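You operate a simulated robot arm through the tools that you are given. There is no shell and no other tool. Be economical: measure what you need, move in short steps, check, and stop when the job is done.

Carry out the task below with a simulated robot arm. There is one attempt and no reset: what you move stays moved.

## Task
Put the rubber buffer on the top of the steel bench. Put the bearing carton with the smallest size on its label from the top of the green bench on top of the silver blank plate. Put the small cardboard carton marked "M16" from the top of the black table on the top of the teal bench and the small cardboard carton labelled "M12" on the out end of the roller track. Put the yellow case from the top of the teal bench on the top of the white table. Take the yellow cover on the top of the teal bench and put it away on the top of the grey table. Take the yellow spacer and put it on the shelf under the green bench. Any order will do. Set down upright: small cardboard carton, yellow case.

Only the result counts: the job must be done as asked and must still hold three seconds after the hand-in. Knocking over, shifting, dropping, spilling or breaking anything else fails it. Lids that push on must go on centred and level and be pressed home; caps that screw on are set level and turned clockwise until they are tight.

## Robot
A 7-joint arm with a vacuum gripper on a trunk, on a base that drives. Base frame: it is fixed to the floor where the robot stands at the start and does not move with it; the origin is under the middle of the robot, x ahead of it, y to its left, z up; the surface under the hand at the start is at about z = 800. Units: mm, rad, N and s.
With the tool pointing down near the work surface it reaches from about 100 to 640 mm from the robot's upright axis, wherever it stands. Its first joint turns from -2.007 to 2.007 rad. Places, roughly: OUT end of the roller track (23x22 cm) [5420, -2040, 900]; bearing carton [750, 750, 750]; blank plate (9x16x5 cm) [500, 400, 900]; rubber buffer (8x5x4 cm) [500, -100, 800]; shelf under the green bench [1500, 600, 200]; small cardboard carton [2250, 0, 750]; top of the grey table [-2100, -100, 800]; top of the steel bench [-2100, 600, 800]; top of the teal bench [3900, 600, 800]; top of the white table [900, -100, 800]; yellow case (12x7x8 cm) [2900, 500, 900]; yellow cover (10x10x1 cm) [3700, 400, 900]; yellow spacer [3750, 500, 750]. Payload 2.55 kg.
Tool frame: the origin (TCP) lies in the middle of the cups' lips, and z points out of the cups. The gripper has 1 cup of 44 mm across, covering 44 by 44 mm (tool x, y); the bellows give 20 mm. With the vacuum on, a cup seals on a smooth face that it is pressed against (1 to 4 N); it does not hold porous or soft things. The pull reaches 55 N.
Orientation is that of the tool frame in the base frame, as a unit quaternion [x, y, z, w]. With the cups facing straight down, the tool's x points along the base's -x, its y along +y and its z along -z.

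## Interface
- The arm moves only by the tool nudge_tool. Its argument "series" is a list of rows, each an object of numbers (a shift or turn left out is 0, a gripper value left out holds the last): "x", "y", "z": the shift along the tool's x, y, z in mm; "ax", "ay", "az": the turn, a rotation vector about the tool's x, y, z in rad; "suction": the vacuum: 1 switches it on, -1 off. In form: [{"x": .., "y": .., "z": .., "ax": .., "ay": .., "az": .., "suction": ..}, ...]. A call has 1 to 20 rows; each row is the pose to reach, as a shift and turn from the pose commanded when the call began, along the tool's axes at that moment. Each row takes 0.2 s and may step no farther than 50 mm and 0.15 rad from the row before; otherwise, or with a gripper value out of range, the whole call is refused. A pose out of reach is approached as far as the arm can. The call stops where the force on the tool passes 40 N (or 10 N more than at its start, if that is more) or the arm is blocked; 0.2 s more then pass. The pull builds up within a second once a cup has sealed. Time passes only in rows, and 0.2 s behind the last, so rows that repeat a pose give it time. The reply holds the time, the measured pose of the TCP, the force on the tool along the base axes and the pull of the vacuum, in the units named above and with some noise, with the torque about the TCP (base axes, N m) and any sound that the robot's microphone picked up, and new pictures: "pictures" is both (left out), scene, wrist or none.
- Cameras (640 x 400 px; columns grow to the right, rows downward): "scene" is now at [11.3, 184.7, 1773.5]; the picture's right is [0.10, -0.99, 0.00], its down [-0.81, -0.08, -0.58] and it looks along [0.58, 0.06, -0.81] (base axes); focal length 273 px, centre (320, 200). "wrist" rides on the gripper at [81, 6, -173] in the tool frame; the picture's right is [-0.08, 1.00, 0.00], its down [-0.89, -0.07, -0.45] and it looks along [-0.44, -0.04, 0.90] (tool axes); focal length 256 px, centre (320, 200). There is no depth. A picture from a camera that has moved, and an enlarged one, comes with that camera's place and axes in the base frame and with its lens.
- move_column(by): slides the trunk up (or, below 0, down) by that many mm; the arm and the scene camera ride with it, the base frame stays. It gives what a move gives, with no picture.
- drive_base(legs): drives the robot by 1 to 6 legs, each [ahead, left, turn to the left] in mm, mm and rad, along the robot's own axes; the way and the turn of a leg run together, so that a leg with both is an arc; at most 1500 mm and 3.142 rad a leg. The arm and the cameras ride along, it lands a little off, and it stops where it bumps. It gives what a move gives, and a new picture of the scene camera.
- turn_head(pan, tilt): turns the head with the scene camera to pan (to the left, within 2.705 rad either way) and tilt (down, from -0.506 to 1.204), counted from straight ahead of the robot. It gives what a move gives, and a new picture of the scene camera.
- close_up(camera, box): a new picture of the part [left, top, right, bottom] of that camera's present view, enlarged. It takes no simulated time.
- sign_off(): hands the job in; it is judged then, once.

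Work in short steps. Places have to be worked out from the pictures, the camera data and where the tool is seen: move nearer, look again, correct. Check each grasp and each placing, and mend what went wrong. You have 207 turns and 260 pictures in all, those below and enlarged ones among them. Switch the vacuum off and draw the arm clear of the work before you hand the job in, unless the task says otherwise; then end with one line.

The tools are called as name(argument=value, ...) on one line, values as JSON. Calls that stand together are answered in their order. nudge_tool: Moves the arm, as the interface text tells. Its arguments: {"type":"object","properties":{"series":{"type":"array","items":{"type":"object","properties":{"x":{"type":"number"},"y":{"type":"number"},"z":{"type":"number"},"ax":{"type":"number"},"ay":{"type":"number"},"az":{"type":"number"},"suction":{"type":"number"}}}},"pictures":{"type":"string","enum":["both","scene","wrist","none"]}},"required":["series"]} The other tools are called the same way: move_column (by) slides the trunk up or down; drive_base (legs) drives the base; turn_head (pan, tilt) turns the head that bears the scene camera; close_up (camera, box) takes an enlarged picture of a part of a camera's view; sign_off () hands the job in.

At the start:

```text
clock: 0.0
ee_pos: [468.7, 9.9, 1130.6]
tool_rot: [0.0, 1.0, 0.0, 0.0]
contact_force: [0.9, -0.9, -0.9]
wrist_torque: [0.0, 0.01, 0.05]
pull: 0.1
trunk travel left (down, up): [-875.0, 115.0]
robot x, y, heading: [-0.2, 0.9, -0.001]
head pan, tilt: [0.103, 0.948]
```

scene: 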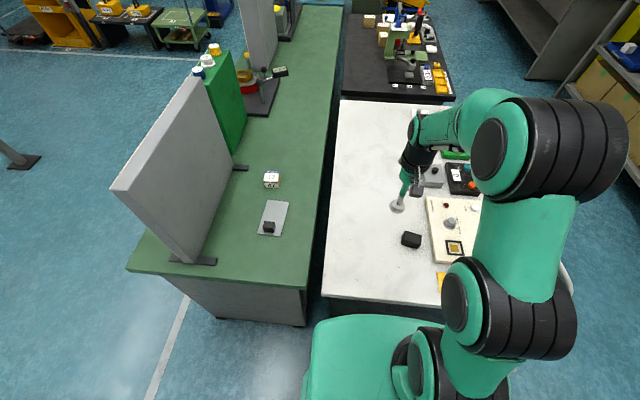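
wrist: 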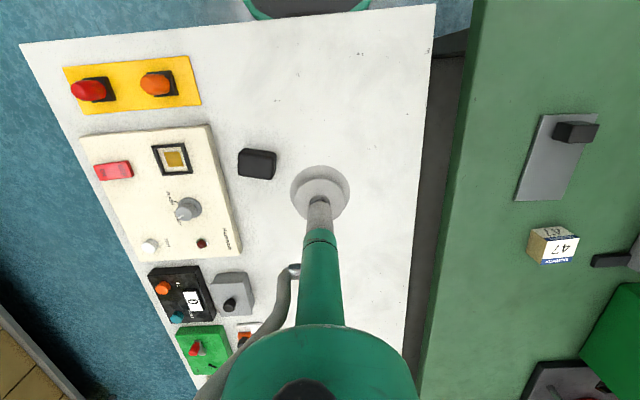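

The pictures show the white table, the green bench with the plate and a carton, and the black table behind them. I'll enlarge a few areas to read labels.

close_up(camera="scene", box=[180, 30, 340, 250])

close_up(camera="wrist", box=[480, 90, 640, 290])

close_up(camera="scene", box=[340, 0, 480, 110])

```text
1.82 times, centred on (260, 140) of scene
camera zoom: at [11.3, 184.7, 1773.5], right [0.1, -0.99, 0.0], down [-0.81, -0.08, -0.58], along [0.58, 0.06, -0.81], focal length 496 px, centre (429, 309)
```

zoom: 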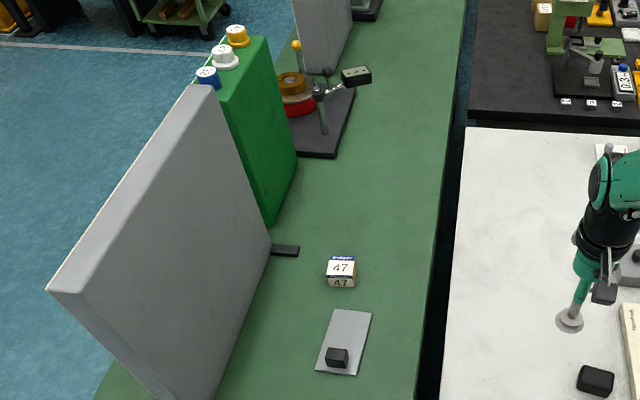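

```text
2.00 times, centred on (560, 190) of wrist
camera zoom: at [389.3, 16.8, 1303.3], right [0.08, 1.0, 0.0], down [0.89, -0.07, 0.45], along [0.44, -0.04, -0.9], focal length 512 px, centre (-160, 220)
```

zoom: 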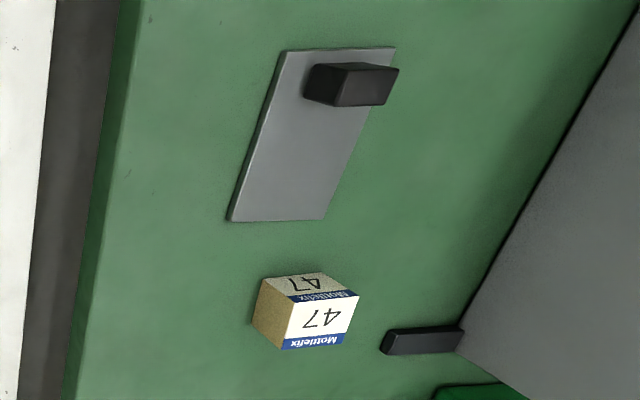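

```text
3.64 times, centred on (410, 55) of scene
camera zoom: at [11.3, 184.7, 1773.5], right [0.1, -0.99, 0.0], down [-0.81, -0.08, -0.58], along [0.58, 0.06, -0.81], focal length 992 px, centre (-7, 727)
```

zoom: 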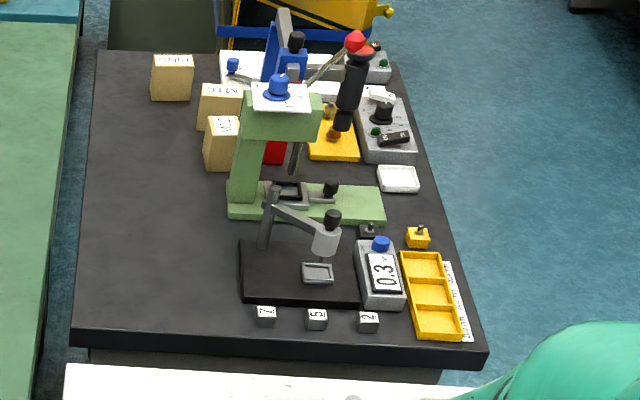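

I'll look around with the head to map the room.

turn_head(pan=0.3, tilt=0.35)

turn_head(pan=-0.6, tilt=0.35)

turn_head(pan=2.7, tilt=0.5)

turn_head(pan=1.5, tilt=0.5)

turn_head(pan=-2.6, tilt=0.5)

turn_head(pan=-1.5, tilt=0.5)

```text
clock: 1.0
ee_pos: [469.8, 10.1, 1131.2]
tool_rot: [0.0, 1.0, 0.001, -0.001]
contact_force: [0.1, -0.7, -0.2]
wrist_torque: [-0.02, 0.01, 0.0]
pull: 0.0
trunk travel left (down, up): [-875.0, 115.0]
robot x, y, heading: [0.9, 3.0, 0.002]
head pan, tilt: [0.3, 0.351]
camera scene: at [27.9, 204.8, 1824.5], right [0.3, -0.96, 0.0], down [-0.33, -0.1, -0.94], along [0.9, 0.28, -0.34], focal length 273 px, centre (320, 200)
```

scene: 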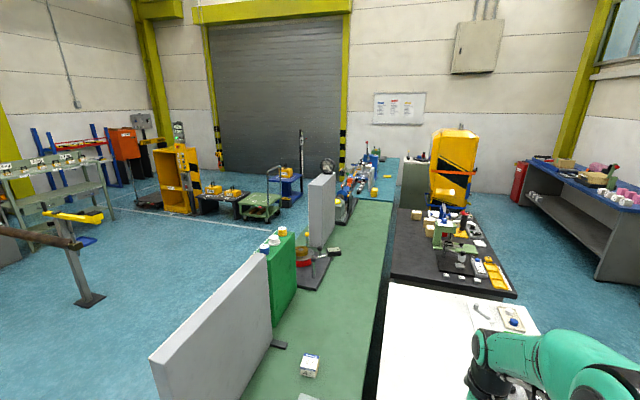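

```text
clock: 2.2
ee_pos: [471.1, 10.9, 1131.2]
tool_rot: [0.0, 1.0, 0.0, 0.0]
contact_force: [0.2, 0.0, 0.8]
wrist_torque: [0.01, 0.0, 0.01]
pull: 0.0
trunk travel left (down, up): [-875.0, 115.0]
robot x, y, heading: [0.4, 2.2, 0.004]
head pan, tilt: [-0.6, 0.351]
camera scene: at [15.8, 124.7, 1824.6], right [-0.56, -0.83, 0.0], down [-0.28, 0.19, -0.94], along [0.78, -0.53, -0.34], focal length 273 px, centre (320, 200)
```

scene: 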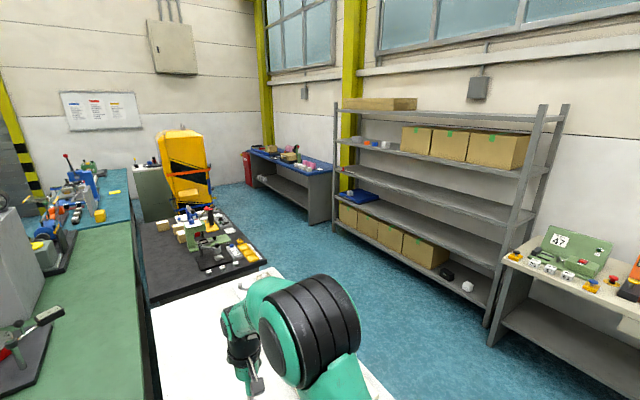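

```text
clock: 5.0
ee_pos: [469.2, 9.2, 1130.5]
tool_rot: [0.0, 1.0, 0.0, 0.0]
contact_force: [0.5, -1.0, 0.1]
wrist_torque: [-0.01, -0.01, 0.01]
pull: 0.0
trunk travel left (down, up): [-875.0, 115.0]
robot x, y, heading: [-1.5, -0.1, -0.002]
head pan, tilt: [2.7, 0.499]
camera scene: at [-143.4, 216.2, 1810.9], right [0.43, 0.9, 0.0], down [0.43, -0.2, -0.88], along [-0.79, 0.38, -0.48], focal length 273 px, centre (320, 200)
```

scene: 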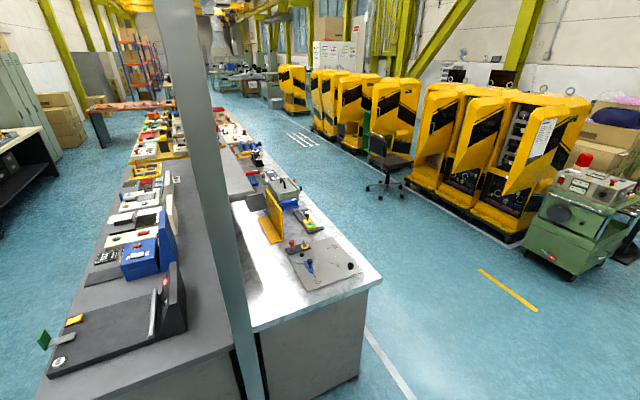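

```text
clock: 6.4
ee_pos: [468.8, 10.0, 1130.7]
tool_rot: [0.0, 1.0, 0.0, 0.0]
contact_force: [0.0, -0.3, -0.8]
wrist_torque: [0.0, -0.04, -0.02]
pull: 0.1
trunk travel left (down, up): [-875.0, 115.0]
robot x, y, heading: [3.0, 2.0, 0.002]
head pan, tilt: [1.499, 0.499]
camera scene: at [-54.7, 268.0, 1810.9], right [1.0, -0.07, 0.0], down [-0.03, -0.48, -0.88], along [0.06, 0.88, -0.48], focal length 273 px, centre (320, 200)
```

scene: 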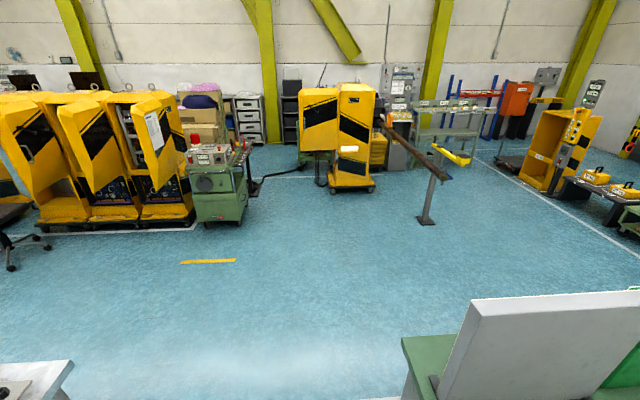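

```text
clock: 9.7
ee_pos: [470.5, 10.6, 1130.9]
tool_rot: [0.0, 1.0, 0.0, 0.0]
contact_force: [-0.3, 1.4, 0.5]
wrist_torque: [-0.01, -0.05, -0.04]
pull: 0.0
trunk travel left (down, up): [-875.0, 115.0]
robot x, y, heading: [6.2, -0.2, 0.001]
head pan, tilt: [-2.601, 0.499]
camera scene: at [-139.1, 130.4, 1810.9], right [-0.52, 0.86, 0.0], down [0.41, 0.25, -0.88], along [-0.75, -0.45, -0.48], focal length 273 px, centre (320, 200)
```

scene: 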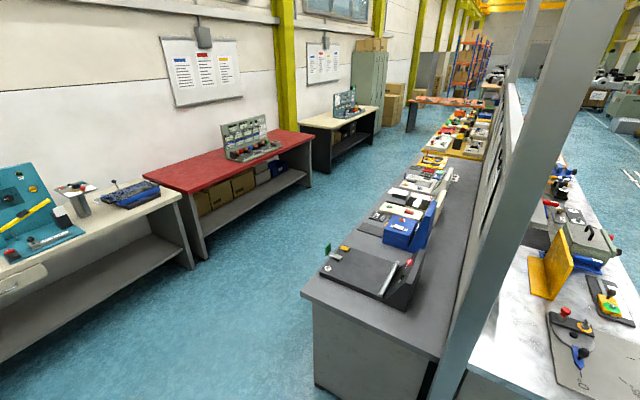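

```text
clock: 11.1
ee_pos: [469.7, 10.5, 1129.3]
tool_rot: [0.0, 1.0, 0.0, 0.0]
contact_force: [-0.9, 0.0, -0.6]
wrist_torque: [0.0, -0.04, -0.01]
pull: 0.1
trunk travel left (down, up): [-875.0, 115.0]
robot x, y, heading: [-1.9, -0.2, 0.002]
head pan, tilt: [-1.499, 0.499]
camera scene: at [-54.7, 86.5, 1810.9], right [-1.0, -0.07, 0.0], down [-0.03, 0.48, -0.88], along [0.06, -0.88, -0.48], focal length 273 px, centre (320, 200)
```

scene: 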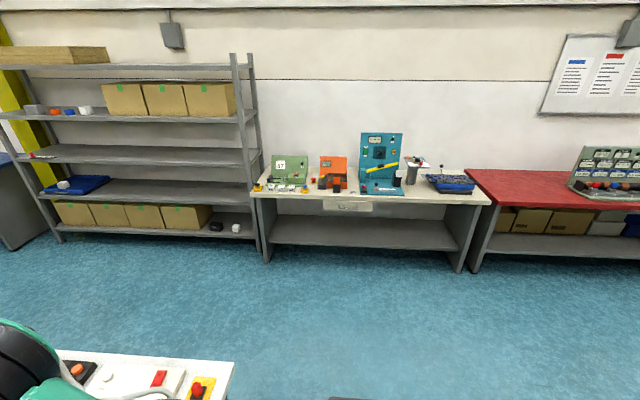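

The room layout is now clear. First the rubber buffer: from both cameras it is at about (528, -113), so I move above it and look.

nudge_tool(series=[{"x": -20, "y": -40, "z": 40}, {"x": -40, "y": -80, "z": 80}, {"x": -58, "y": -123, "z": 100}, {"x": -58, "y": -123, "z": 150}, {"x": -58, "y": -123, "z": 195}, {"x": -58, "y": -123, "z": 195}], pictures="wrist")

turn_head(pan=0.1, tilt=0.9)

```text
refused: row 1 steps farther than a row can; nothing moved
```

```text
clock: 12.7
ee_pos: [469.5, 10.0, 1130.5]
tool_rot: [0.0, 1.0, 0.0, 0.0]
contact_force: [0.8, -0.3, -0.3]
wrist_torque: [0.04, -0.01, 0.03]
pull: 0.0
trunk travel left (down, up): [-875.0, 115.0]
robot x, y, heading: [2.0, -0.9, 0.001]
head pan, tilt: [0.099, 0.901]
camera scene: at [14.0, 184.7, 1777.0], right [0.1, -1.0, 0.0], down [-0.78, -0.08, -0.62], along [0.62, 0.06, -0.78], focal length 273 px, centre (320, 200)
```

scene: 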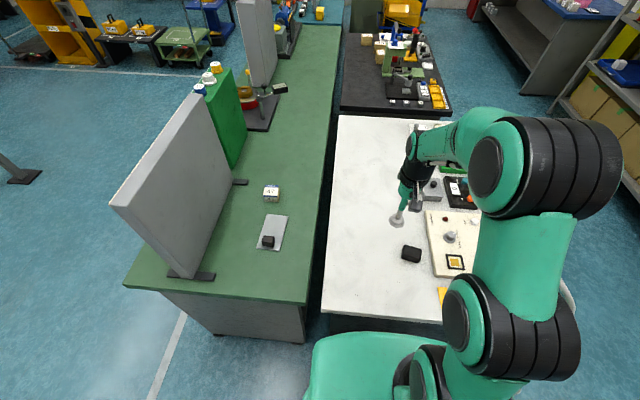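

The step limit counts the total shift per row, so I use smaller rows.

nudge_tool(series=[{"x": -15, "y": -30, "z": 30}, {"x": -30, "y": -60, "z": 60}, {"x": -45, "y": -92, "z": 90}, {"x": -58, "y": -123, "z": 120}, {"x": -58, "y": -123, "z": 160}, {"x": -58, "y": -123, "z": 195}, {"x": -58, "y": -123, "z": 195}], pictures="wrist")

```text
clock: 14.3
ee_pos: [527.3, -111.2, 933.9]
tool_rot: [0.0, 1.0, 0.0, 0.0]
contact_force: [0.0, -0.3, 0.1]
wrist_torque: [-0.03, 0.01, -0.02]
pull: 0.0
trunk travel left (down, up): [-875.0, 115.0]
robot x, y, heading: [-1.9, -1.6, -0.003]
head pan, tilt: [0.099, 0.901]
camera wrist: at [446.8, -104.5, 1107.3], right [0.08, 1.0, 0.0], down [0.89, -0.07, 0.45], along [0.45, -0.04, -0.89], focal length 256 px, centre (320, 200)
```

wrist: 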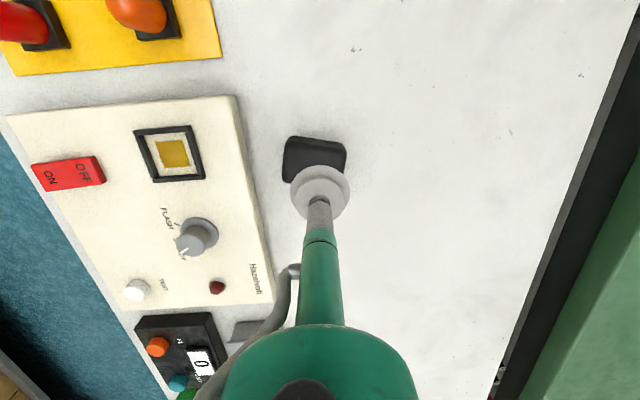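

The cup is above the buffer (about 5 mm off in y). I descend with the vacuum on.

nudge_tool(series=[{"y": -4, "z": 40, "suction": 1}, {"y": -4, "z": 75}, {"y": -4, "z": 85}, {"y": -4, "z": 90}, {"y": -4, "z": 95}, {"y": -4, "z": 98}, {"y": -4, "z": 98}, {"y": -4, "z": 98}], pictures="wrist")

```text
clock: 16.1
ee_pos: [528.7, -117.2, 837.4]
tool_rot: [0.0, 1.0, -0.001, 0.001]
contact_force: [-0.1, 1.4, 1.3]
wrist_torque: [-0.02, 0.01, 0.01]
pull: 0.1
trunk travel left (down, up): [-875.0, 115.0]
robot x, y, heading: [-2.9, -0.7, -0.004]
head pan, tilt: [0.099, 0.901]
camera wrist: at [448.1, -110.5, 1010.0], right [0.08, 1.0, 0.0], down [0.89, -0.07, 0.45], along [0.44, -0.04, -0.9], focal length 256 px, centre (320, 200)
```

wrist: 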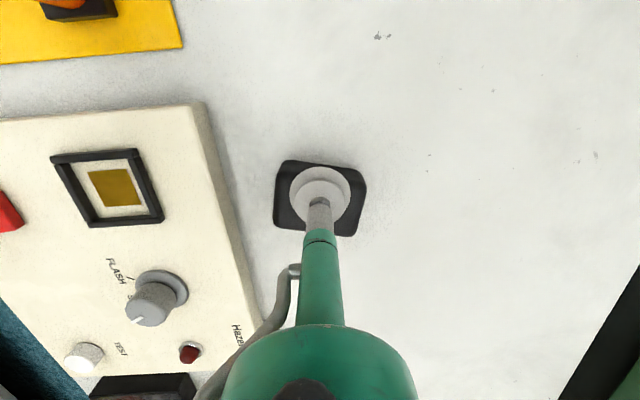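

Well centred but not touching yet; I go on down in small steps.

nudge_tool(series=[{"z": 3}, {"z": 6}, {"z": 9}, {"z": 12}, {"z": 14}, {"z": 14}, {"z": 14}], pictures="none")

```text
clock: 17.7
ee_pos: [526.7, -116.4, 823.9]
tool_rot: [0.0, 1.0, 0.0, 0.0]
contact_force: [1.1, -2.5, 4.8]
wrist_torque: [0.05, 0.09, 0.01]
pull: 0.0
trunk travel left (down, up): [-875.0, 115.0]
robot x, y, heading: [3.5, 0.1, 0.001]
head pan, tilt: [0.099, 0.901]
```

Contact of about 5 N but no pull; I wait a moment, then ease up slightly.

nudge_tool(series=[{"z": 0}, {"z": 0}, {"z": 0}, {"z": 0}, {"z": -1}, {"z": -1}, {"z": -1}], pictures="wrist")

```text
clock: 19.3
ee_pos: [526.6, -116.6, 824.7]
tool_rot: [0.0, 1.0, 0.0, 0.0]
contact_force: [1.4, -0.8, 5.5]
wrist_torque: [0.02, 0.05, -0.01]
pull: 0.1
trunk travel left (down, up): [-875.0, 115.0]
robot x, y, heading: [0.0, 0.0, 0.006]
head pan, tilt: [0.099, 0.901]
camera wrist: at [447.3, -110.2, 997.8], right [0.08, 1.0, 0.0], down [0.89, -0.07, 0.45], along [0.44, -0.04, -0.9], focal length 256 px, centre (320, 200)
```

wrist: 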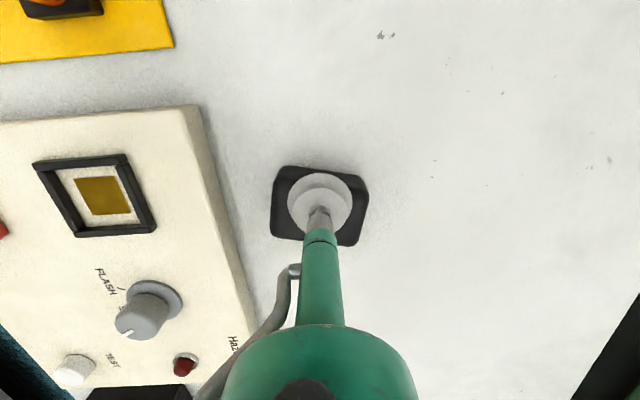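

No seal at ~5 N. I look closely and press a little harder.

close_up(camera="wrist", box=[250, 140, 390, 270])

nudge_tool(series=[{"z": 2}, {"z": 4}, {"z": 6}, {"z": 6}, {"z": 6}, {"z": 6}, {"z": 6}], pictures="none")

```text
3.08 times, centred on (320, 205) of wrist
camera zoom: at [447.3, -110.2, 997.8], right [0.08, 1.0, 0.0], down [0.89, -0.07, 0.45], along [0.44, -0.04, -0.9], focal length 788 px, centre (320, 185)
```

zoom: 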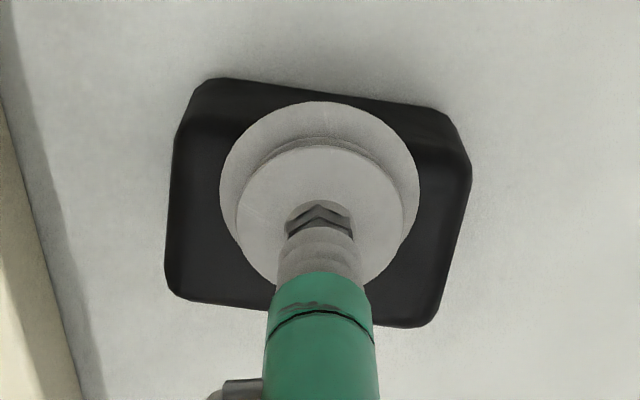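

```text
clock: 20.9
ee_pos: [528.4, -117.4, 819.2]
tool_rot: [0.0, 1.0, 0.0, 0.0]
contact_force: [2.4, 0.1, 13.8]
wrist_torque: [0.01, 0.11, 0.03]
pull: 0.1
trunk travel left (down, up): [-875.0, 115.0]
robot x, y, heading: [2.5, -2.2, -0.0]
head pan, tilt: [0.099, 0.901]
```

Still no seal. The far edge of the top looks bevelled and the cup may overlap it. I raise and back off to see the buffer unobstructed.

nudge_tool(series=[{"z": -30}, {"z": -70}, {"z": -80, "x": 40}, {"z": -80, "x": 60}, {"z": -80, "x": 60}], pictures="none")

close_up(camera="wrist", box=[240, 60, 400, 160])

```text
clock: 22.1
ee_pos: [468.3, -116.0, 897.9]
tool_rot: [-0.001, 1.0, 0.0, 0.0]
contact_force: [0.7, -0.4, -0.2]
wrist_torque: [0.0, 0.04, -0.01]
pull: 0.1
trunk travel left (down, up): [-875.0, 115.0]
robot x, y, heading: [1.9, -4.3, -0.003]
head pan, tilt: [0.099, 0.901]
```

```text
4.00 times, centred on (320, 110) of wrist
camera zoom: at [387.4, -110.2, 1071.2], right [0.08, 1.0, 0.0], down [0.89, -0.07, 0.45], along [0.44, -0.04, -0.9], focal length 1024 px, centre (320, 560)
```

zoom: 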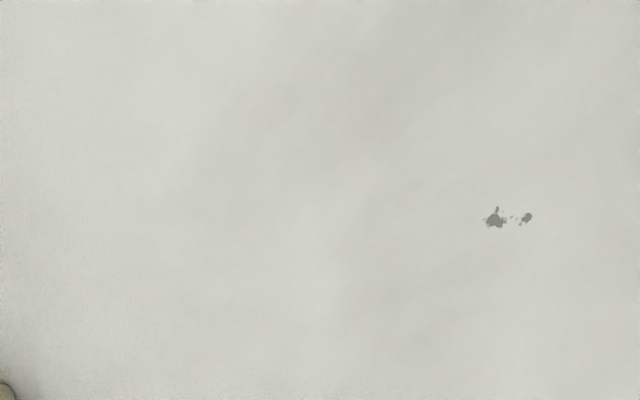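

The buffer isn't where I expected; let me see the full views.

close_up(camera="wrist", box=[0, 0, 640, 400])

close_up(camera="scene", box=[300, 130, 540, 330])

```text
1.00 times, centred on (320, 200) of wrist (not enlarged: the box is as wide or as high as the picture)
camera zoom: at [387.4, -110.2, 1071.2], right [0.08, 1.0, 0.0], down [0.89, -0.07, 0.45], along [0.44, -0.04, -0.9], focal length 256 px, centre (320, 200)
```

zoom: 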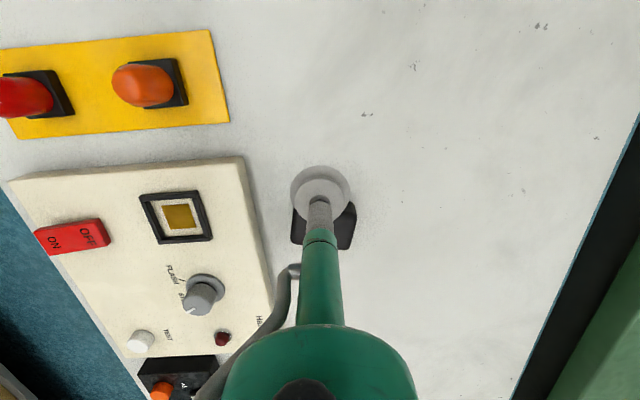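

```text
2.00 times, centred on (420, 230) of scene
camera zoom: at [14.1, 184.7, 1777.0], right [0.1, -1.0, 0.0], down [-0.78, -0.08, -0.62], along [0.62, 0.06, -0.78], focal length 545 px, centre (120, 140)
```

zoom: 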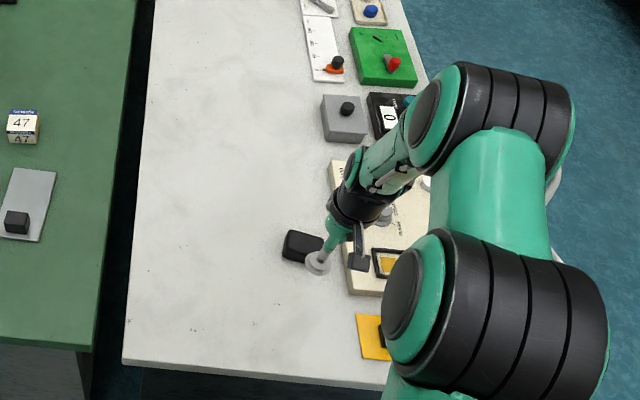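

Picture-down is +x here, so the cup overhung the buffer's near (-x) edge. I move sideways to see the whole buffer.

nudge_tool(series=[{"x": -35, "y": 30}, {"x": -60, "y": 60}, {"x": -60, "y": 80}, {"x": -60, "y": 80}], pictures="none")

close_up(camera="wrist", box=[160, 110, 320, 210])

```text
clock: 23.1
ee_pos: [529.5, -36.0, 898.6]
tool_rot: [0.0, 1.0, 0.0, 0.0]
contact_force: [-0.4, 0.2, 0.2]
wrist_torque: [0.01, 0.01, 0.01]
pull: 0.0
trunk travel left (down, up): [-875.0, 115.0]
robot x, y, heading: [-1.8, 2.2, -0.001]
head pan, tilt: [0.099, 0.901]
```

```text
4.00 times, centred on (240, 160) of wrist
camera zoom: at [448.1, -28.8, 1071.4], right [0.08, 1.0, 0.0], down [0.89, -0.07, 0.45], along [0.44, -0.04, -0.9], focal length 1024 px, centre (640, 360)
```

zoom: 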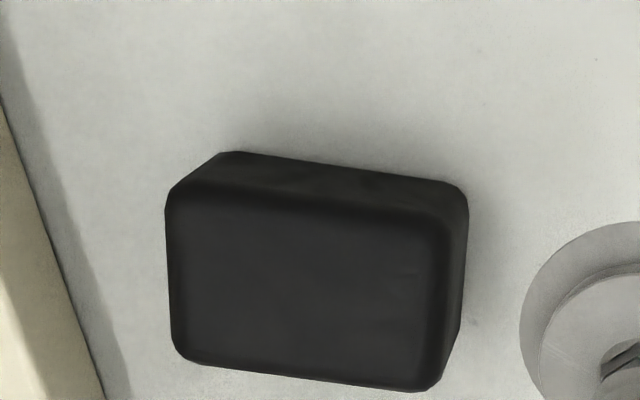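

The top face centre works out to (540, -123), 12 mm further in x. I move there and press gently.

nudge_tool(series=[{"x": -5, "y": -45}, {"x": -11, "y": -87}, {"x": -11, "y": -87, "z": 40}, {"x": -11, "y": -87, "z": 62}, {"x": -11, "y": -87, "z": 68}, {"x": -11, "y": -87, "z": 72}, {"x": -11, "y": -87, "z": 74}, {"x": -11, "y": -87, "z": 74}, {"x": -11, "y": -87, "z": 74}, {"x": -11, "y": -87, "z": 74}], pictures="wrist")

```text
clock: 24.4
ee_pos: [539.1, -122.9, 837.0]
tool_rot: [0.0, 1.0, 0.0, 0.003]
contact_force: [-12.0, 5.5, 23.2]
wrist_torque: [0.08, 0.23, -0.02]
pull: 54.9
trunk travel left (down, up): [-875.0, 115.0]
robot x, y, heading: [0.7, 0.9, -0.002]
head pan, tilt: [0.099, 0.901]
stopped in row 6: the force on the tool passed its limit at 41 N (the readings are from after the stop); the commanded pose is now the measured one
camera wrist: at [458.2, -115.7, 1008.9], right [0.08, 1.0, 0.0], down [0.89, -0.07, 0.45], along [0.45, -0.04, -0.89], focal length 256 px, centre (320, 200)
```

wrist: 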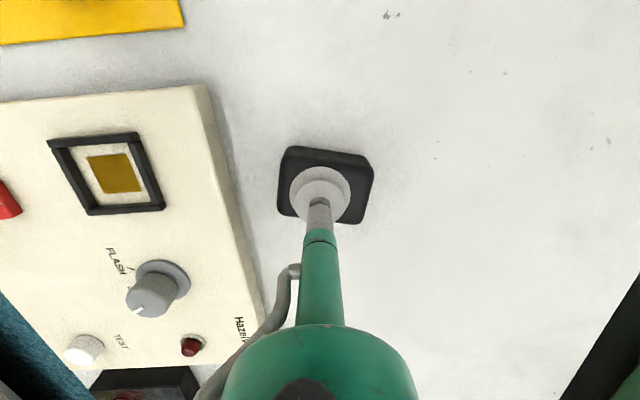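

Sealed, pull 55 N. I lift it and bring the arm back near its start pose.

nudge_tool(series=[{"z": -20}, {"z": -60}, {"z": -100}, {"z": -145}, {"z": -190}, {"z": -220, "x": 20, "y": 20}, {"z": -240, "x": 45, "y": 50}, {"z": -240, "x": 70, "y": 90}, {"z": -240, "x": 90, "y": 123}, {"z": -240, "x": 90, "y": 123}], pictures="wrist")

```text
clock: 26.6
ee_pos: [451.2, 0.2, 1070.6]
tool_rot: [0.0, 1.0, -0.001, 0.003]
contact_force: [0.3, -0.4, -1.6]
wrist_torque: [0.0, 0.02, 0.0]
pull: 54.8
trunk travel left (down, up): [-875.0, 115.0]
robot x, y, heading: [-0.8, 2.7, 0.003]
head pan, tilt: [0.099, 0.901]
camera wrist: at [369.7, 6.3, 1243.3], right [0.08, 1.0, 0.0], down [0.89, -0.07, 0.45], along [0.45, -0.04, -0.89], focal length 256 px, centre (320, 200)
```

wrist: 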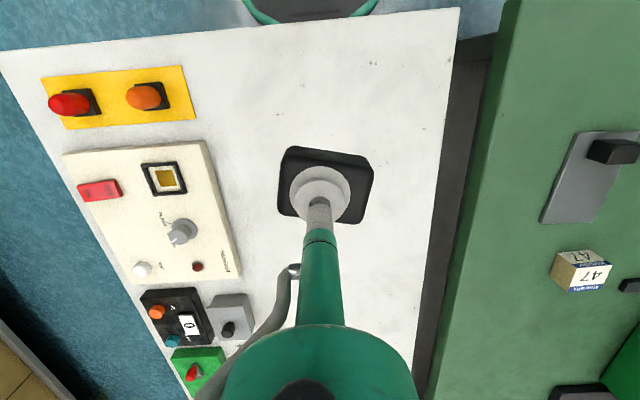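

Held. I drive to stand before the steel bench, turned around.

drive_base(legs=[[-100, 500, 0], [0, 0, 3.14]])

```text
clock: 31.3
ee_pos: [327.4, 628.0, 1073.2]
tool_rot: [-0.158, 0.987, -0.005, 0.002]
contact_force: [0.6, -13.3, 2.1]
wrist_torque: [0.16, -0.06, -0.24]
pull: 54.5
trunk travel left (down, up): [-875.0, 115.0]
robot x, y, heading: [-98.6, 492.4, 0.322]
head pan, tilt: [0.099, 0.901]
stopped in leg 2: the force on the tool passed its limit at 58 N (the readings are from after the stop); the commanded pose is now the measured one
camera scene: at [-146.8, 672.4, 1777.2], right [0.41, -0.91, 0.0], down [-0.71, -0.32, -0.62], along [0.57, 0.26, -0.78], focal length 273 px, centre (320, 200)
```

scene: 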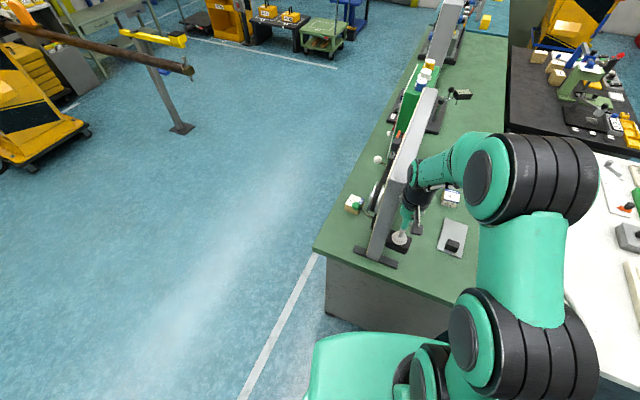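

The tool touched the panel on the green bench. I turn back off it gently, then drive backwards before turning.

drive_base(legs=[[0, 0, -0.2]])

```text
clock: 32.4
ee_pos: [348.1, 545.0, 1072.4]
tool_rot: [-0.063, 0.998, -0.005, 0.002]
contact_force: [-0.2, -0.2, -1.4]
wrist_torque: [-0.01, -0.03, 0.0]
pull: 55.3
trunk travel left (down, up): [-875.0, 115.0]
robot x, y, heading: [-100.5, 493.1, 0.131]
head pan, tilt: [0.099, 0.901]
camera scene: at [-110.4, 679.0, 1777.1], right [0.23, -0.97, 0.0], down [-0.76, -0.18, -0.62], along [0.6, 0.14, -0.78], focal length 273 px, centre (320, 200)
```

scene: 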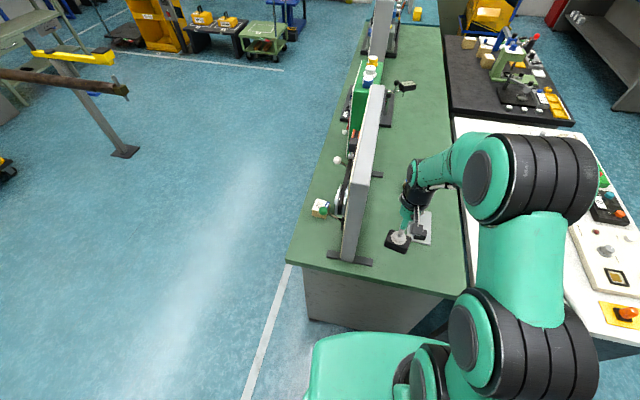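

The tool is free and the panel still stands in place. I back up, then turn to face the steel bench.

drive_base(legs=[[-180, 80, -0.131], [0, 0, 3.14]])

```text
clock: 41.3
ee_pos: [-735.3, 581.5, 1072.5]
tool_rot: [1.0, -0.015, -0.002, -0.005]
contact_force: [-0.9, 0.2, -1.9]
wrist_torque: [-0.02, 0.02, -0.04]
pull: 54.7
trunk travel left (down, up): [-875.0, 115.0]
robot x, y, heading: [-287.1, 564.7, 3.111]
head pan, tilt: [0.099, 0.901]
camera scene: at [-307.6, 379.1, 1777.0], right [-0.07, 1.0, 0.0], down [0.78, 0.06, -0.62], along [-0.62, -0.04, -0.78], focal length 273 px, centre (320, 200)
```

scene: 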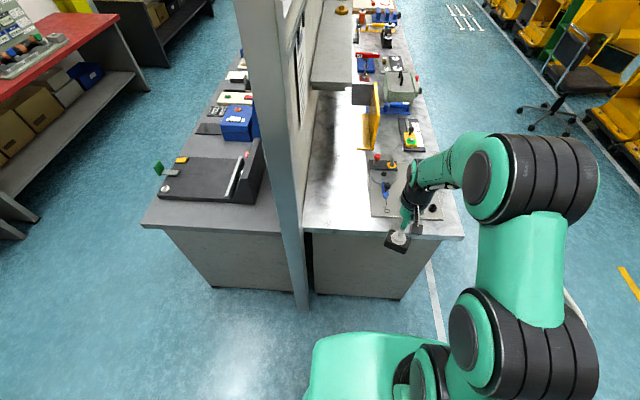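

There is free space on the steel bench at about (-1025, 420), left of the panel plate. I drive 230 mm ahead.

drive_base(legs=[[230, 40, 0.03]])

```text
clock: 43.1
ee_pos: [-965.0, 531.9, 1071.2]
tool_rot: [1.0, -0.002, -0.001, -0.006]
contact_force: [-0.6, 0.8, -1.2]
wrist_torque: [-0.01, 0.02, -0.02]
pull: 55.1
trunk travel left (down, up): [-875.0, 115.0]
robot x, y, heading: [-515.4, 523.0, -3.14]
head pan, tilt: [0.099, 0.901]
camera scene: at [-530.9, 341.3, 1777.0], right [-0.1, 0.99, 0.0], down [0.78, 0.08, -0.62], along [-0.62, -0.06, -0.78], focal length 273 px, centre (320, 200)
```

scene: 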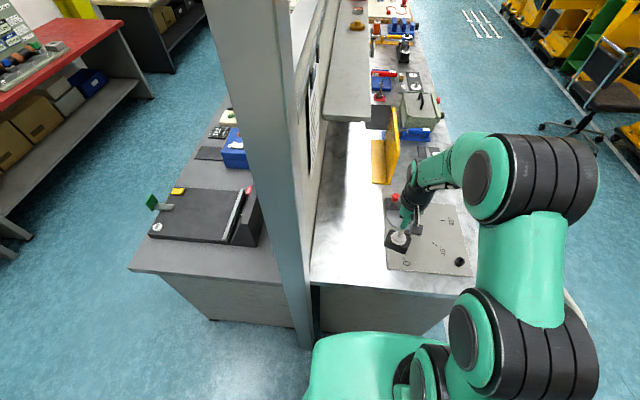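

I move above (-1040, 420) and lower to just above the surface.

nudge_tool(series=[{"x": -25, "y": 35}, {"x": -50, "y": 70}, {"x": -75, "y": 107}, {"x": -75, "y": 107, "z": 45}, {"x": -75, "y": 107, "z": 90}, {"x": -75, "y": 107, "z": 135}, {"x": -75, "y": 107, "z": 175}, {"x": -75, "y": 107, "z": 200}, {"x": -75, "y": 107, "z": 200}], pictures="both")

```text
clock: 44.8
ee_pos: [-1036.1, 429.6, 888.3]
tool_rot: [1.0, -0.001, 0.001, -0.007]
contact_force: [9.0, 3.6, 15.1]
wrist_torque: [-0.27, 0.14, 0.13]
pull: 54.6
trunk travel left (down, up): [-875.0, 115.0]
robot x, y, heading: [-516.8, 525.3, -3.139]
head pan, tilt: [0.099, 0.901]
stopped in row 8: the force on the tool passed its limit at 43 N (the readings are from after the stop); the commanded pose is now the measured one
camera scene: at [-527.7, 342.1, 1777.4], right [-0.1, 0.99, 0.0], down [0.78, 0.08, -0.62], along [-0.62, -0.06, -0.78], focal length 273 px, centre (320, 200)
camera wrist: at [-957.1, 420.2, 1061.7], right [-0.08, -1.0, -0.01], down [-0.89, 0.07, 0.44], along [-0.44, 0.05, -0.9], focal length 256 px, centre (320, 200)
```

scene: 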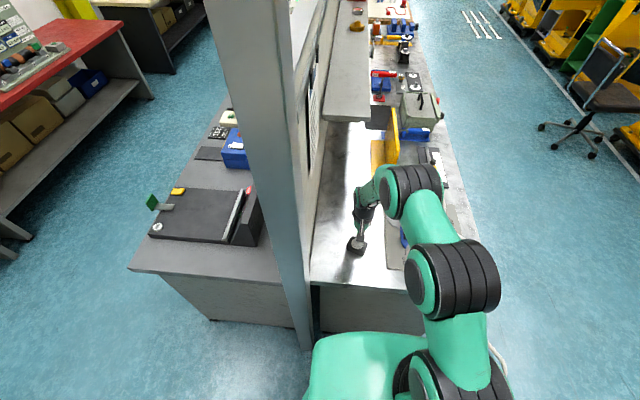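
wrist: 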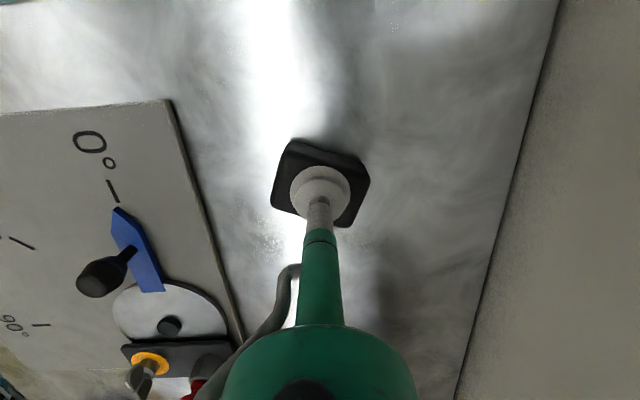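

It's in contact (bench top is about 850). I ease off a few millimetres to reduce the force before releasing.

nudge_tool(series=[{"z": -2}, {"z": -4}, {"z": -4}], pictures="none")

```text
clock: 45.6
ee_pos: [-1039.7, 427.7, 890.6]
tool_rot: [1.0, -0.001, 0.001, -0.004]
contact_force: [1.1, 0.0, -1.7]
wrist_torque: [0.01, -0.03, -0.01]
pull: 55.1
trunk travel left (down, up): [-875.0, 115.0]
robot x, y, heading: [-512.6, 525.6, -3.142]
head pan, tilt: [0.099, 0.901]
```

Hanging free by a hair; I lower 3 mm and release, then rise.

nudge_tool(series=[{"z": 2}, {"z": 3}, {"z": 3, "suction": -1}, {"z": 3}, {"z": 3}, {"z": 3}, {"z": 0}, {"z": -20}, {"z": -60}, {"z": -100}, {"z": -140}], pictures="wrist")

```text
clock: 48.0
ee_pos: [-1038.1, 426.6, 1033.1]
tool_rot: [1.0, -0.001, 0.001, -0.006]
contact_force: [0.2, 1.0, -0.1]
wrist_torque: [-0.04, 0.04, -0.03]
pull: 0.1
trunk travel left (down, up): [-875.0, 115.0]
robot x, y, heading: [-512.6, 528.7, -3.141]
head pan, tilt: [0.099, 0.901]
camera wrist: at [-958.2, 418.9, 1205.4], right [-0.08, -1.0, -0.01], down [-0.89, 0.07, 0.44], along [-0.44, 0.05, -0.9], focal length 256 px, centre (320, 200)
```

wrist: 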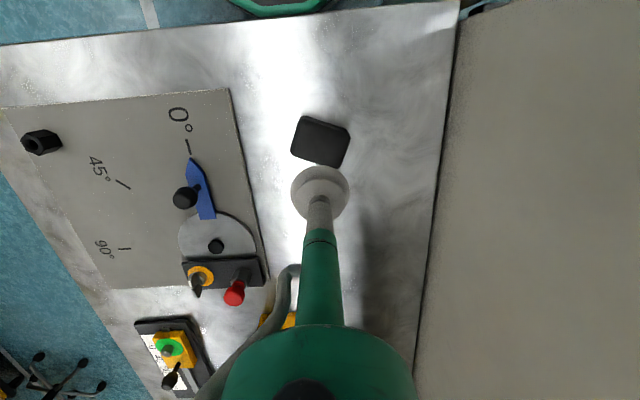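

Buffer placed on the steel bench. I retract the arm, then drive around to the outer (+y) side of the green bench.

nudge_tool(series=[{"x": 30, "y": -30, "z": -20}, {"x": 60, "y": -60, "z": -40}, {"x": 90, "y": -85, "z": -60}, {"x": 125, "y": -95, "z": -80}, {"x": 160, "y": -95, "z": -90}], pictures="none")

drive_base(legs=[[-230, 0, 0], [0, 0, -1.571], [1000, 0, 0], [0, -1100, 0], [0, 0, 3.14]])

```text
clock: 49.2
ee_pos: [-878.9, 519.1, 1124.3]
tool_rot: [1.0, 0.0, -0.001, -0.007]
contact_force: [0.6, 0.8, -1.1]
wrist_torque: [0.0, 0.02, 0.04]
pull: 0.0
trunk travel left (down, up): [-875.0, 115.0]
robot x, y, heading: [-513.4, 526.3, -3.139]
head pan, tilt: [0.099, 0.901]
```

```text
clock: 72.4
ee_pos: [886.0, 1125.7, 1121.6]
tool_rot: [0.679, 0.734, -0.003, -0.004]
contact_force: [-0.6, 0.1, 0.0]
wrist_torque: [0.0, 0.01, 0.03]
pull: 0.1
trunk travel left (down, up): [-875.0, 115.0]
robot x, y, heading: [853.3, 1487.9, -1.491]
head pan, tilt: [0.099, 0.901]
camera scene: at [1034.1, 1490.0, 1777.0], right [-0.98, -0.18, 0.0], down [-0.14, 0.77, -0.62], along [0.11, -0.61, -0.78], focal length 273 px, centre (320, 200)
```

scene: 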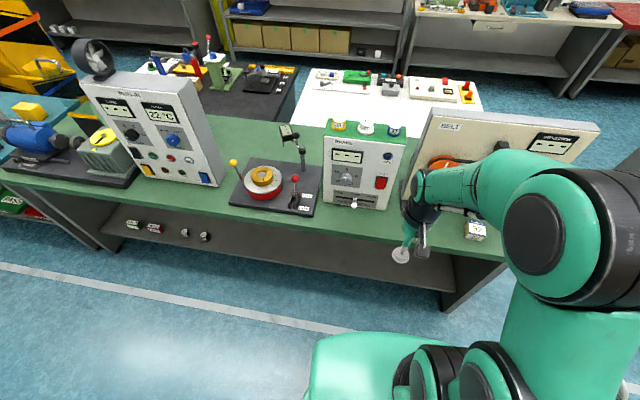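

From here I see the shelf and another carton by the belt panel. I zoom in to read labels.

close_up(camera="scene", box=[420, 190, 520, 260])

close_up(camera="scene", box=[0, 70, 240, 260])

turn_head(pan=-0.5, tilt=0.8)

turn_head(pan=0.8, tilt=0.7)

```text
5.71 times, centred on (470, 225) of scene
camera zoom: at [1034.1, 1490.0, 1777.0], right [-0.98, -0.18, 0.0], down [-0.14, 0.77, -0.62], along [0.11, -0.61, -0.78], focal length 1558 px, centre (-537, 57)
```

zoom: 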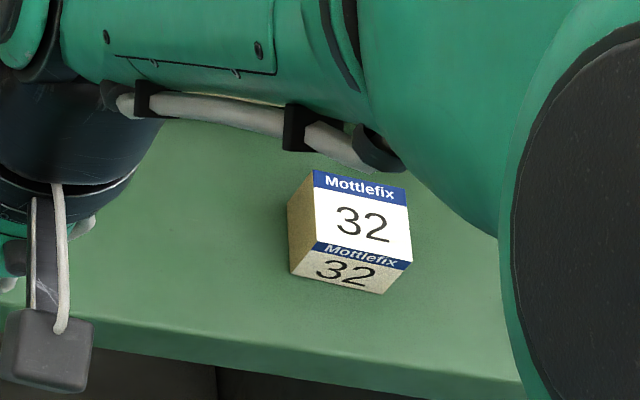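

```text
2.11 times, centred on (120, 165) of scene
camera zoom: at [1034.1, 1490.0, 1777.0], right [-0.98, -0.18, 0.0], down [-0.14, 0.77, -0.62], along [0.11, -0.61, -0.78], focal length 574 px, centre (741, 274)
```

zoom: 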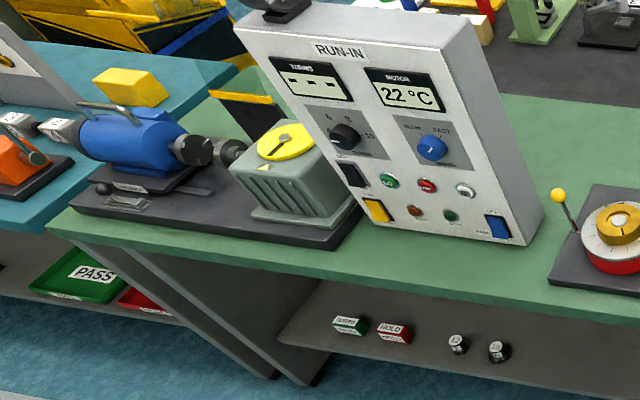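

```text
clock: 73.4
ee_pos: [886.5, 1125.7, 1122.6]
tool_rot: [0.679, 0.734, -0.004, -0.005]
contact_force: [0.6, -0.4, 0.0]
wrist_torque: [0.02, 0.03, 0.01]
pull: 0.0
trunk travel left (down, up): [-875.0, 115.0]
robot x, y, heading: [851.4, 1491.0, -1.492]
head pan, tilt: [-0.499, 0.799]
camera scene: at [987.9, 1490.5, 1784.9], right [-0.91, 0.41, 0.0], down [0.29, 0.66, -0.7], along [-0.28, -0.64, -0.72], focal length 273 px, centre (320, 200)
```

scene: 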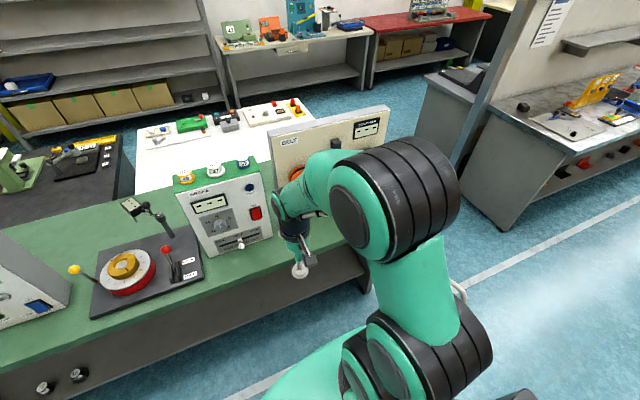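

```text
clock: 74.9
ee_pos: [885.6, 1125.5, 1122.2]
tool_rot: [0.679, 0.734, -0.003, -0.004]
contact_force: [-0.6, 0.2, 0.1]
wrist_torque: [0.01, 0.01, 0.03]
pull: 0.0
trunk travel left (down, up): [-875.0, 115.0]
robot x, y, heading: [848.2, 1490.1, -1.492]
head pan, tilt: [0.799, 0.7]
camera scene: at [1086.0, 1510.0, 1793.2], right [-0.64, -0.77, 0.0], down [-0.5, 0.41, -0.76], along [0.59, -0.49, -0.64], focal length 273 px, centre (320, 200)
```

scene: 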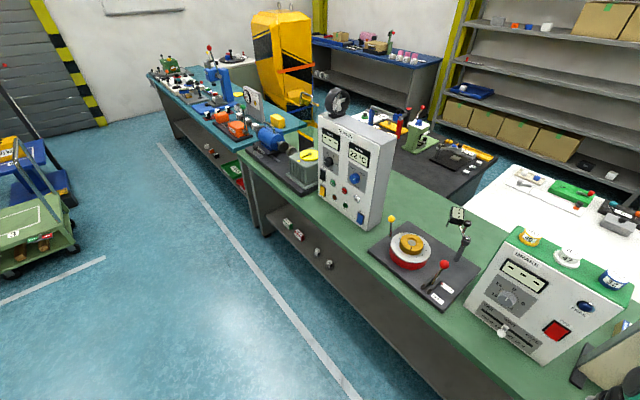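

Only "32" is on this side (47 on the other) so far. I'll check for hidden ones later; now I strafe along to the teal bench.

drive_base(legs=[[0, 0, -0.079], [0, 1400, 0], [0, 1300, 0]])

turn_head(pan=0.1, tilt=0.8)

turn_head(pan=-0.8, tilt=0.7)

```text
clock: 88.3
ee_pos: [3524.2, 1122.3, 1122.0]
tool_rot: [0.709, 0.705, -0.004, -0.005]
contact_force: [-0.2, -0.2, 0.5]
wrist_torque: [0.03, -0.01, -0.02]
pull: 0.2
trunk travel left (down, up): [-875.0, 115.0]
robot x, y, heading: [3521.9, 1490.3, -1.579]
head pan, tilt: [0.799, 0.7]
camera scene: at [3757.0, 1489.0, 1793.1], right [-0.7, -0.71, 0.0], down [-0.46, 0.45, -0.76], along [0.55, -0.54, -0.64], focal length 273 px, centre (320, 200)
```

scene: 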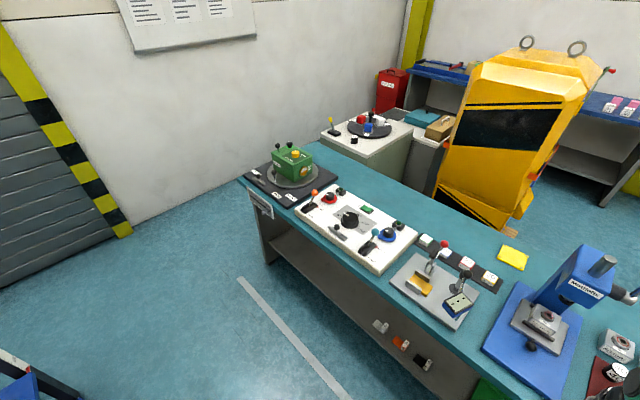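

```text
clock: 89.4
ee_pos: [3524.1, 1123.6, 1123.0]
tool_rot: [0.71, 0.704, -0.003, -0.004]
contact_force: [0.4, 0.3, 0.3]
wrist_torque: [0.02, 0.01, 0.03]
pull: 0.1
trunk travel left (down, up): [-875.0, 115.0]
robot x, y, heading: [3520.8, 1491.1, -1.577]
head pan, tilt: [0.099, 0.799]
camera scene: at [3703.9, 1468.3, 1784.9], right [-1.0, -0.09, 0.0], down [-0.07, 0.71, -0.7], along [0.07, -0.69, -0.72], focal length 273 px, centre (320, 200)
```

scene: 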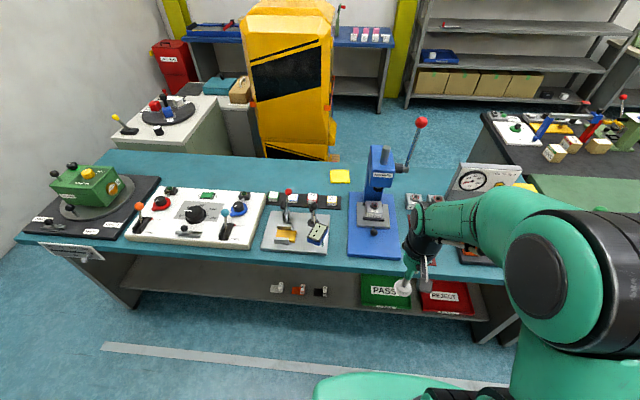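

```text
clock: 90.6
ee_pos: [3524.2, 1123.1, 1122.6]
tool_rot: [0.71, 0.704, -0.004, -0.004]
contact_force: [1.1, -0.3, 0.4]
wrist_torque: [0.02, 0.0, 0.0]
pull: 0.1
trunk travel left (down, up): [-875.0, 115.0]
robot x, y, heading: [3516.1, 1485.7, -1.578]
head pan, tilt: [-0.799, 0.7]
camera scene: at [3635.0, 1489.6, 1793.2], right [-0.69, 0.72, 0.0], down [0.46, 0.45, -0.76], along [-0.55, -0.53, -0.64], focal length 273 px, centre (320, 200)
```

scene: 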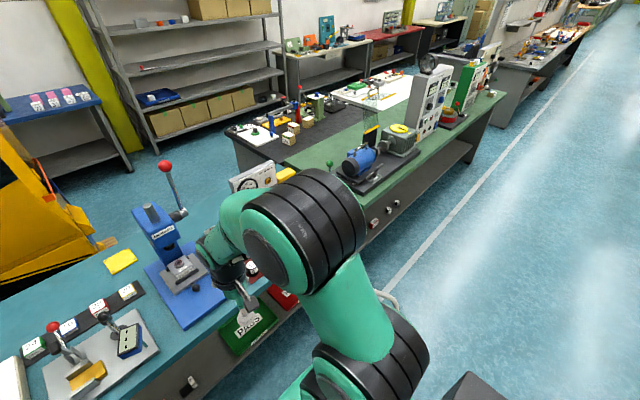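

The flat yellow square at about (3708, 390) is the cover. I turn back and zoom to find the spacer.

turn_head(pan=0.1, tilt=0.8)

close_up(camera="scene", box=[250, 160, 410, 260])

close_up(camera="scene", box=[120, 150, 280, 320])

```text
clock: 91.8
ee_pos: [3524.0, 1122.7, 1123.3]
tool_rot: [0.71, 0.704, -0.004, -0.005]
contact_force: [0.4, -0.1, -0.6]
wrist_torque: [-0.02, 0.02, 0.02]
pull: 0.1
trunk travel left (down, up): [-875.0, 115.0]
robot x, y, heading: [3522.1, 1489.4, -1.574]
head pan, tilt: [0.099, 0.799]
camera scene: at [3703.6, 1468.3, 1784.9], right [-1.0, -0.09, 0.0], down [-0.07, 0.71, -0.7], along [0.06, -0.69, -0.72], focal length 273 px, centre (320, 200)
```

scene: 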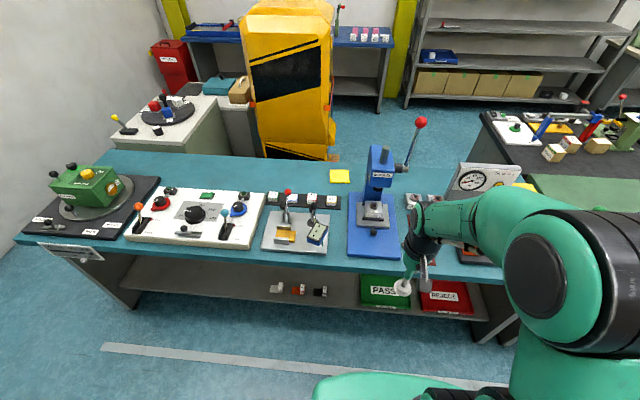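

```text
4.00 times, centred on (330, 210) of scene
camera zoom: at [3703.6, 1468.3, 1784.9], right [-1.0, -0.09, 0.0], down [-0.07, 0.71, -0.7], along [0.06, -0.69, -0.72], focal length 1091 px, centre (280, 160)
```

zoom: 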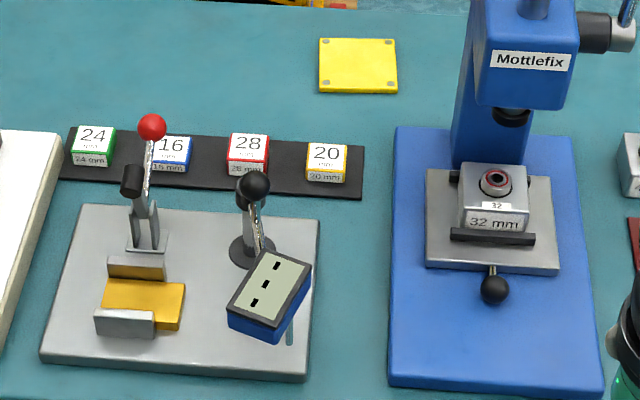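

```text
2.35 times, centred on (200, 235) of scene
camera zoom: at [3703.6, 1468.3, 1784.9], right [-1.0, -0.09, 0.0], down [-0.07, 0.71, -0.7], along [0.06, -0.69, -0.72], focal length 642 px, centre (602, 118)
```

zoom: 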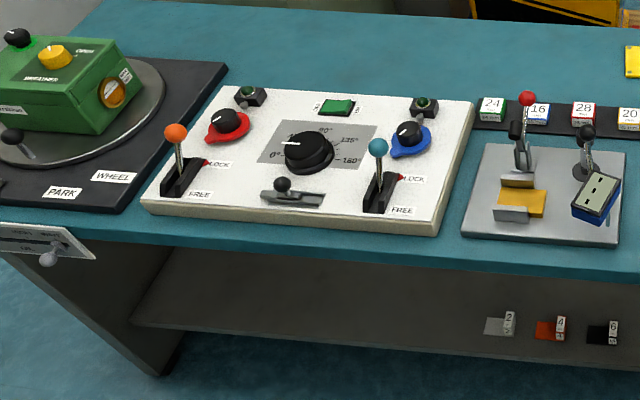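

Yellow spacer = the yellow "20 mm" block on the black rack at about (3727, 558). It and the cover are nearer the inner edge, so I'll work from the inner pocket between the black table and teal bench. I drive round the end of the green bench and the white table.

drive_base(legs=[[0, -1500, 0], [0, -1500, 0], [0, -810, 0], [1300, 0, 0], [1240, 0, 0], [0, 0, 1.574]])

```text
clock: 125.8
ee_pos: [201.9, -1131.8, 1122.9]
tool_rot: [0.014, 1.0, -0.005, 0.0]
contact_force: [-0.4, 0.7, -0.1]
wrist_torque: [0.02, 0.0, 0.0]
pull: 0.1
trunk travel left (down, up): [-875.0, 115.0]
robot x, y, heading: [-163.7, -1128.6, -0.028]
head pan, tilt: [0.099, 0.799]
camera scene: at [-141.1, -942.8, 1784.9], right [0.07, -1.0, 0.0], down [-0.71, -0.05, -0.7], along [0.7, 0.05, -0.72], focal length 273 px, centre (320, 200)
```

scene: 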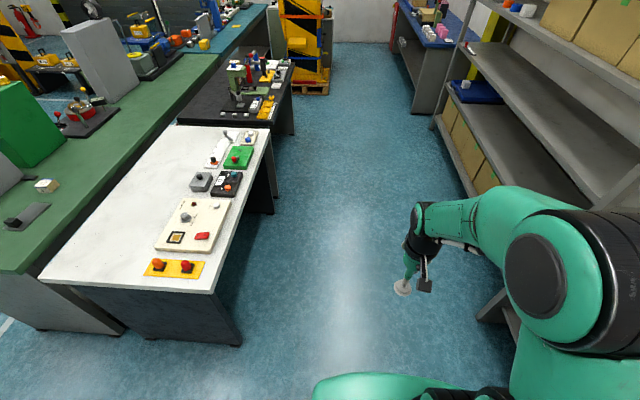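

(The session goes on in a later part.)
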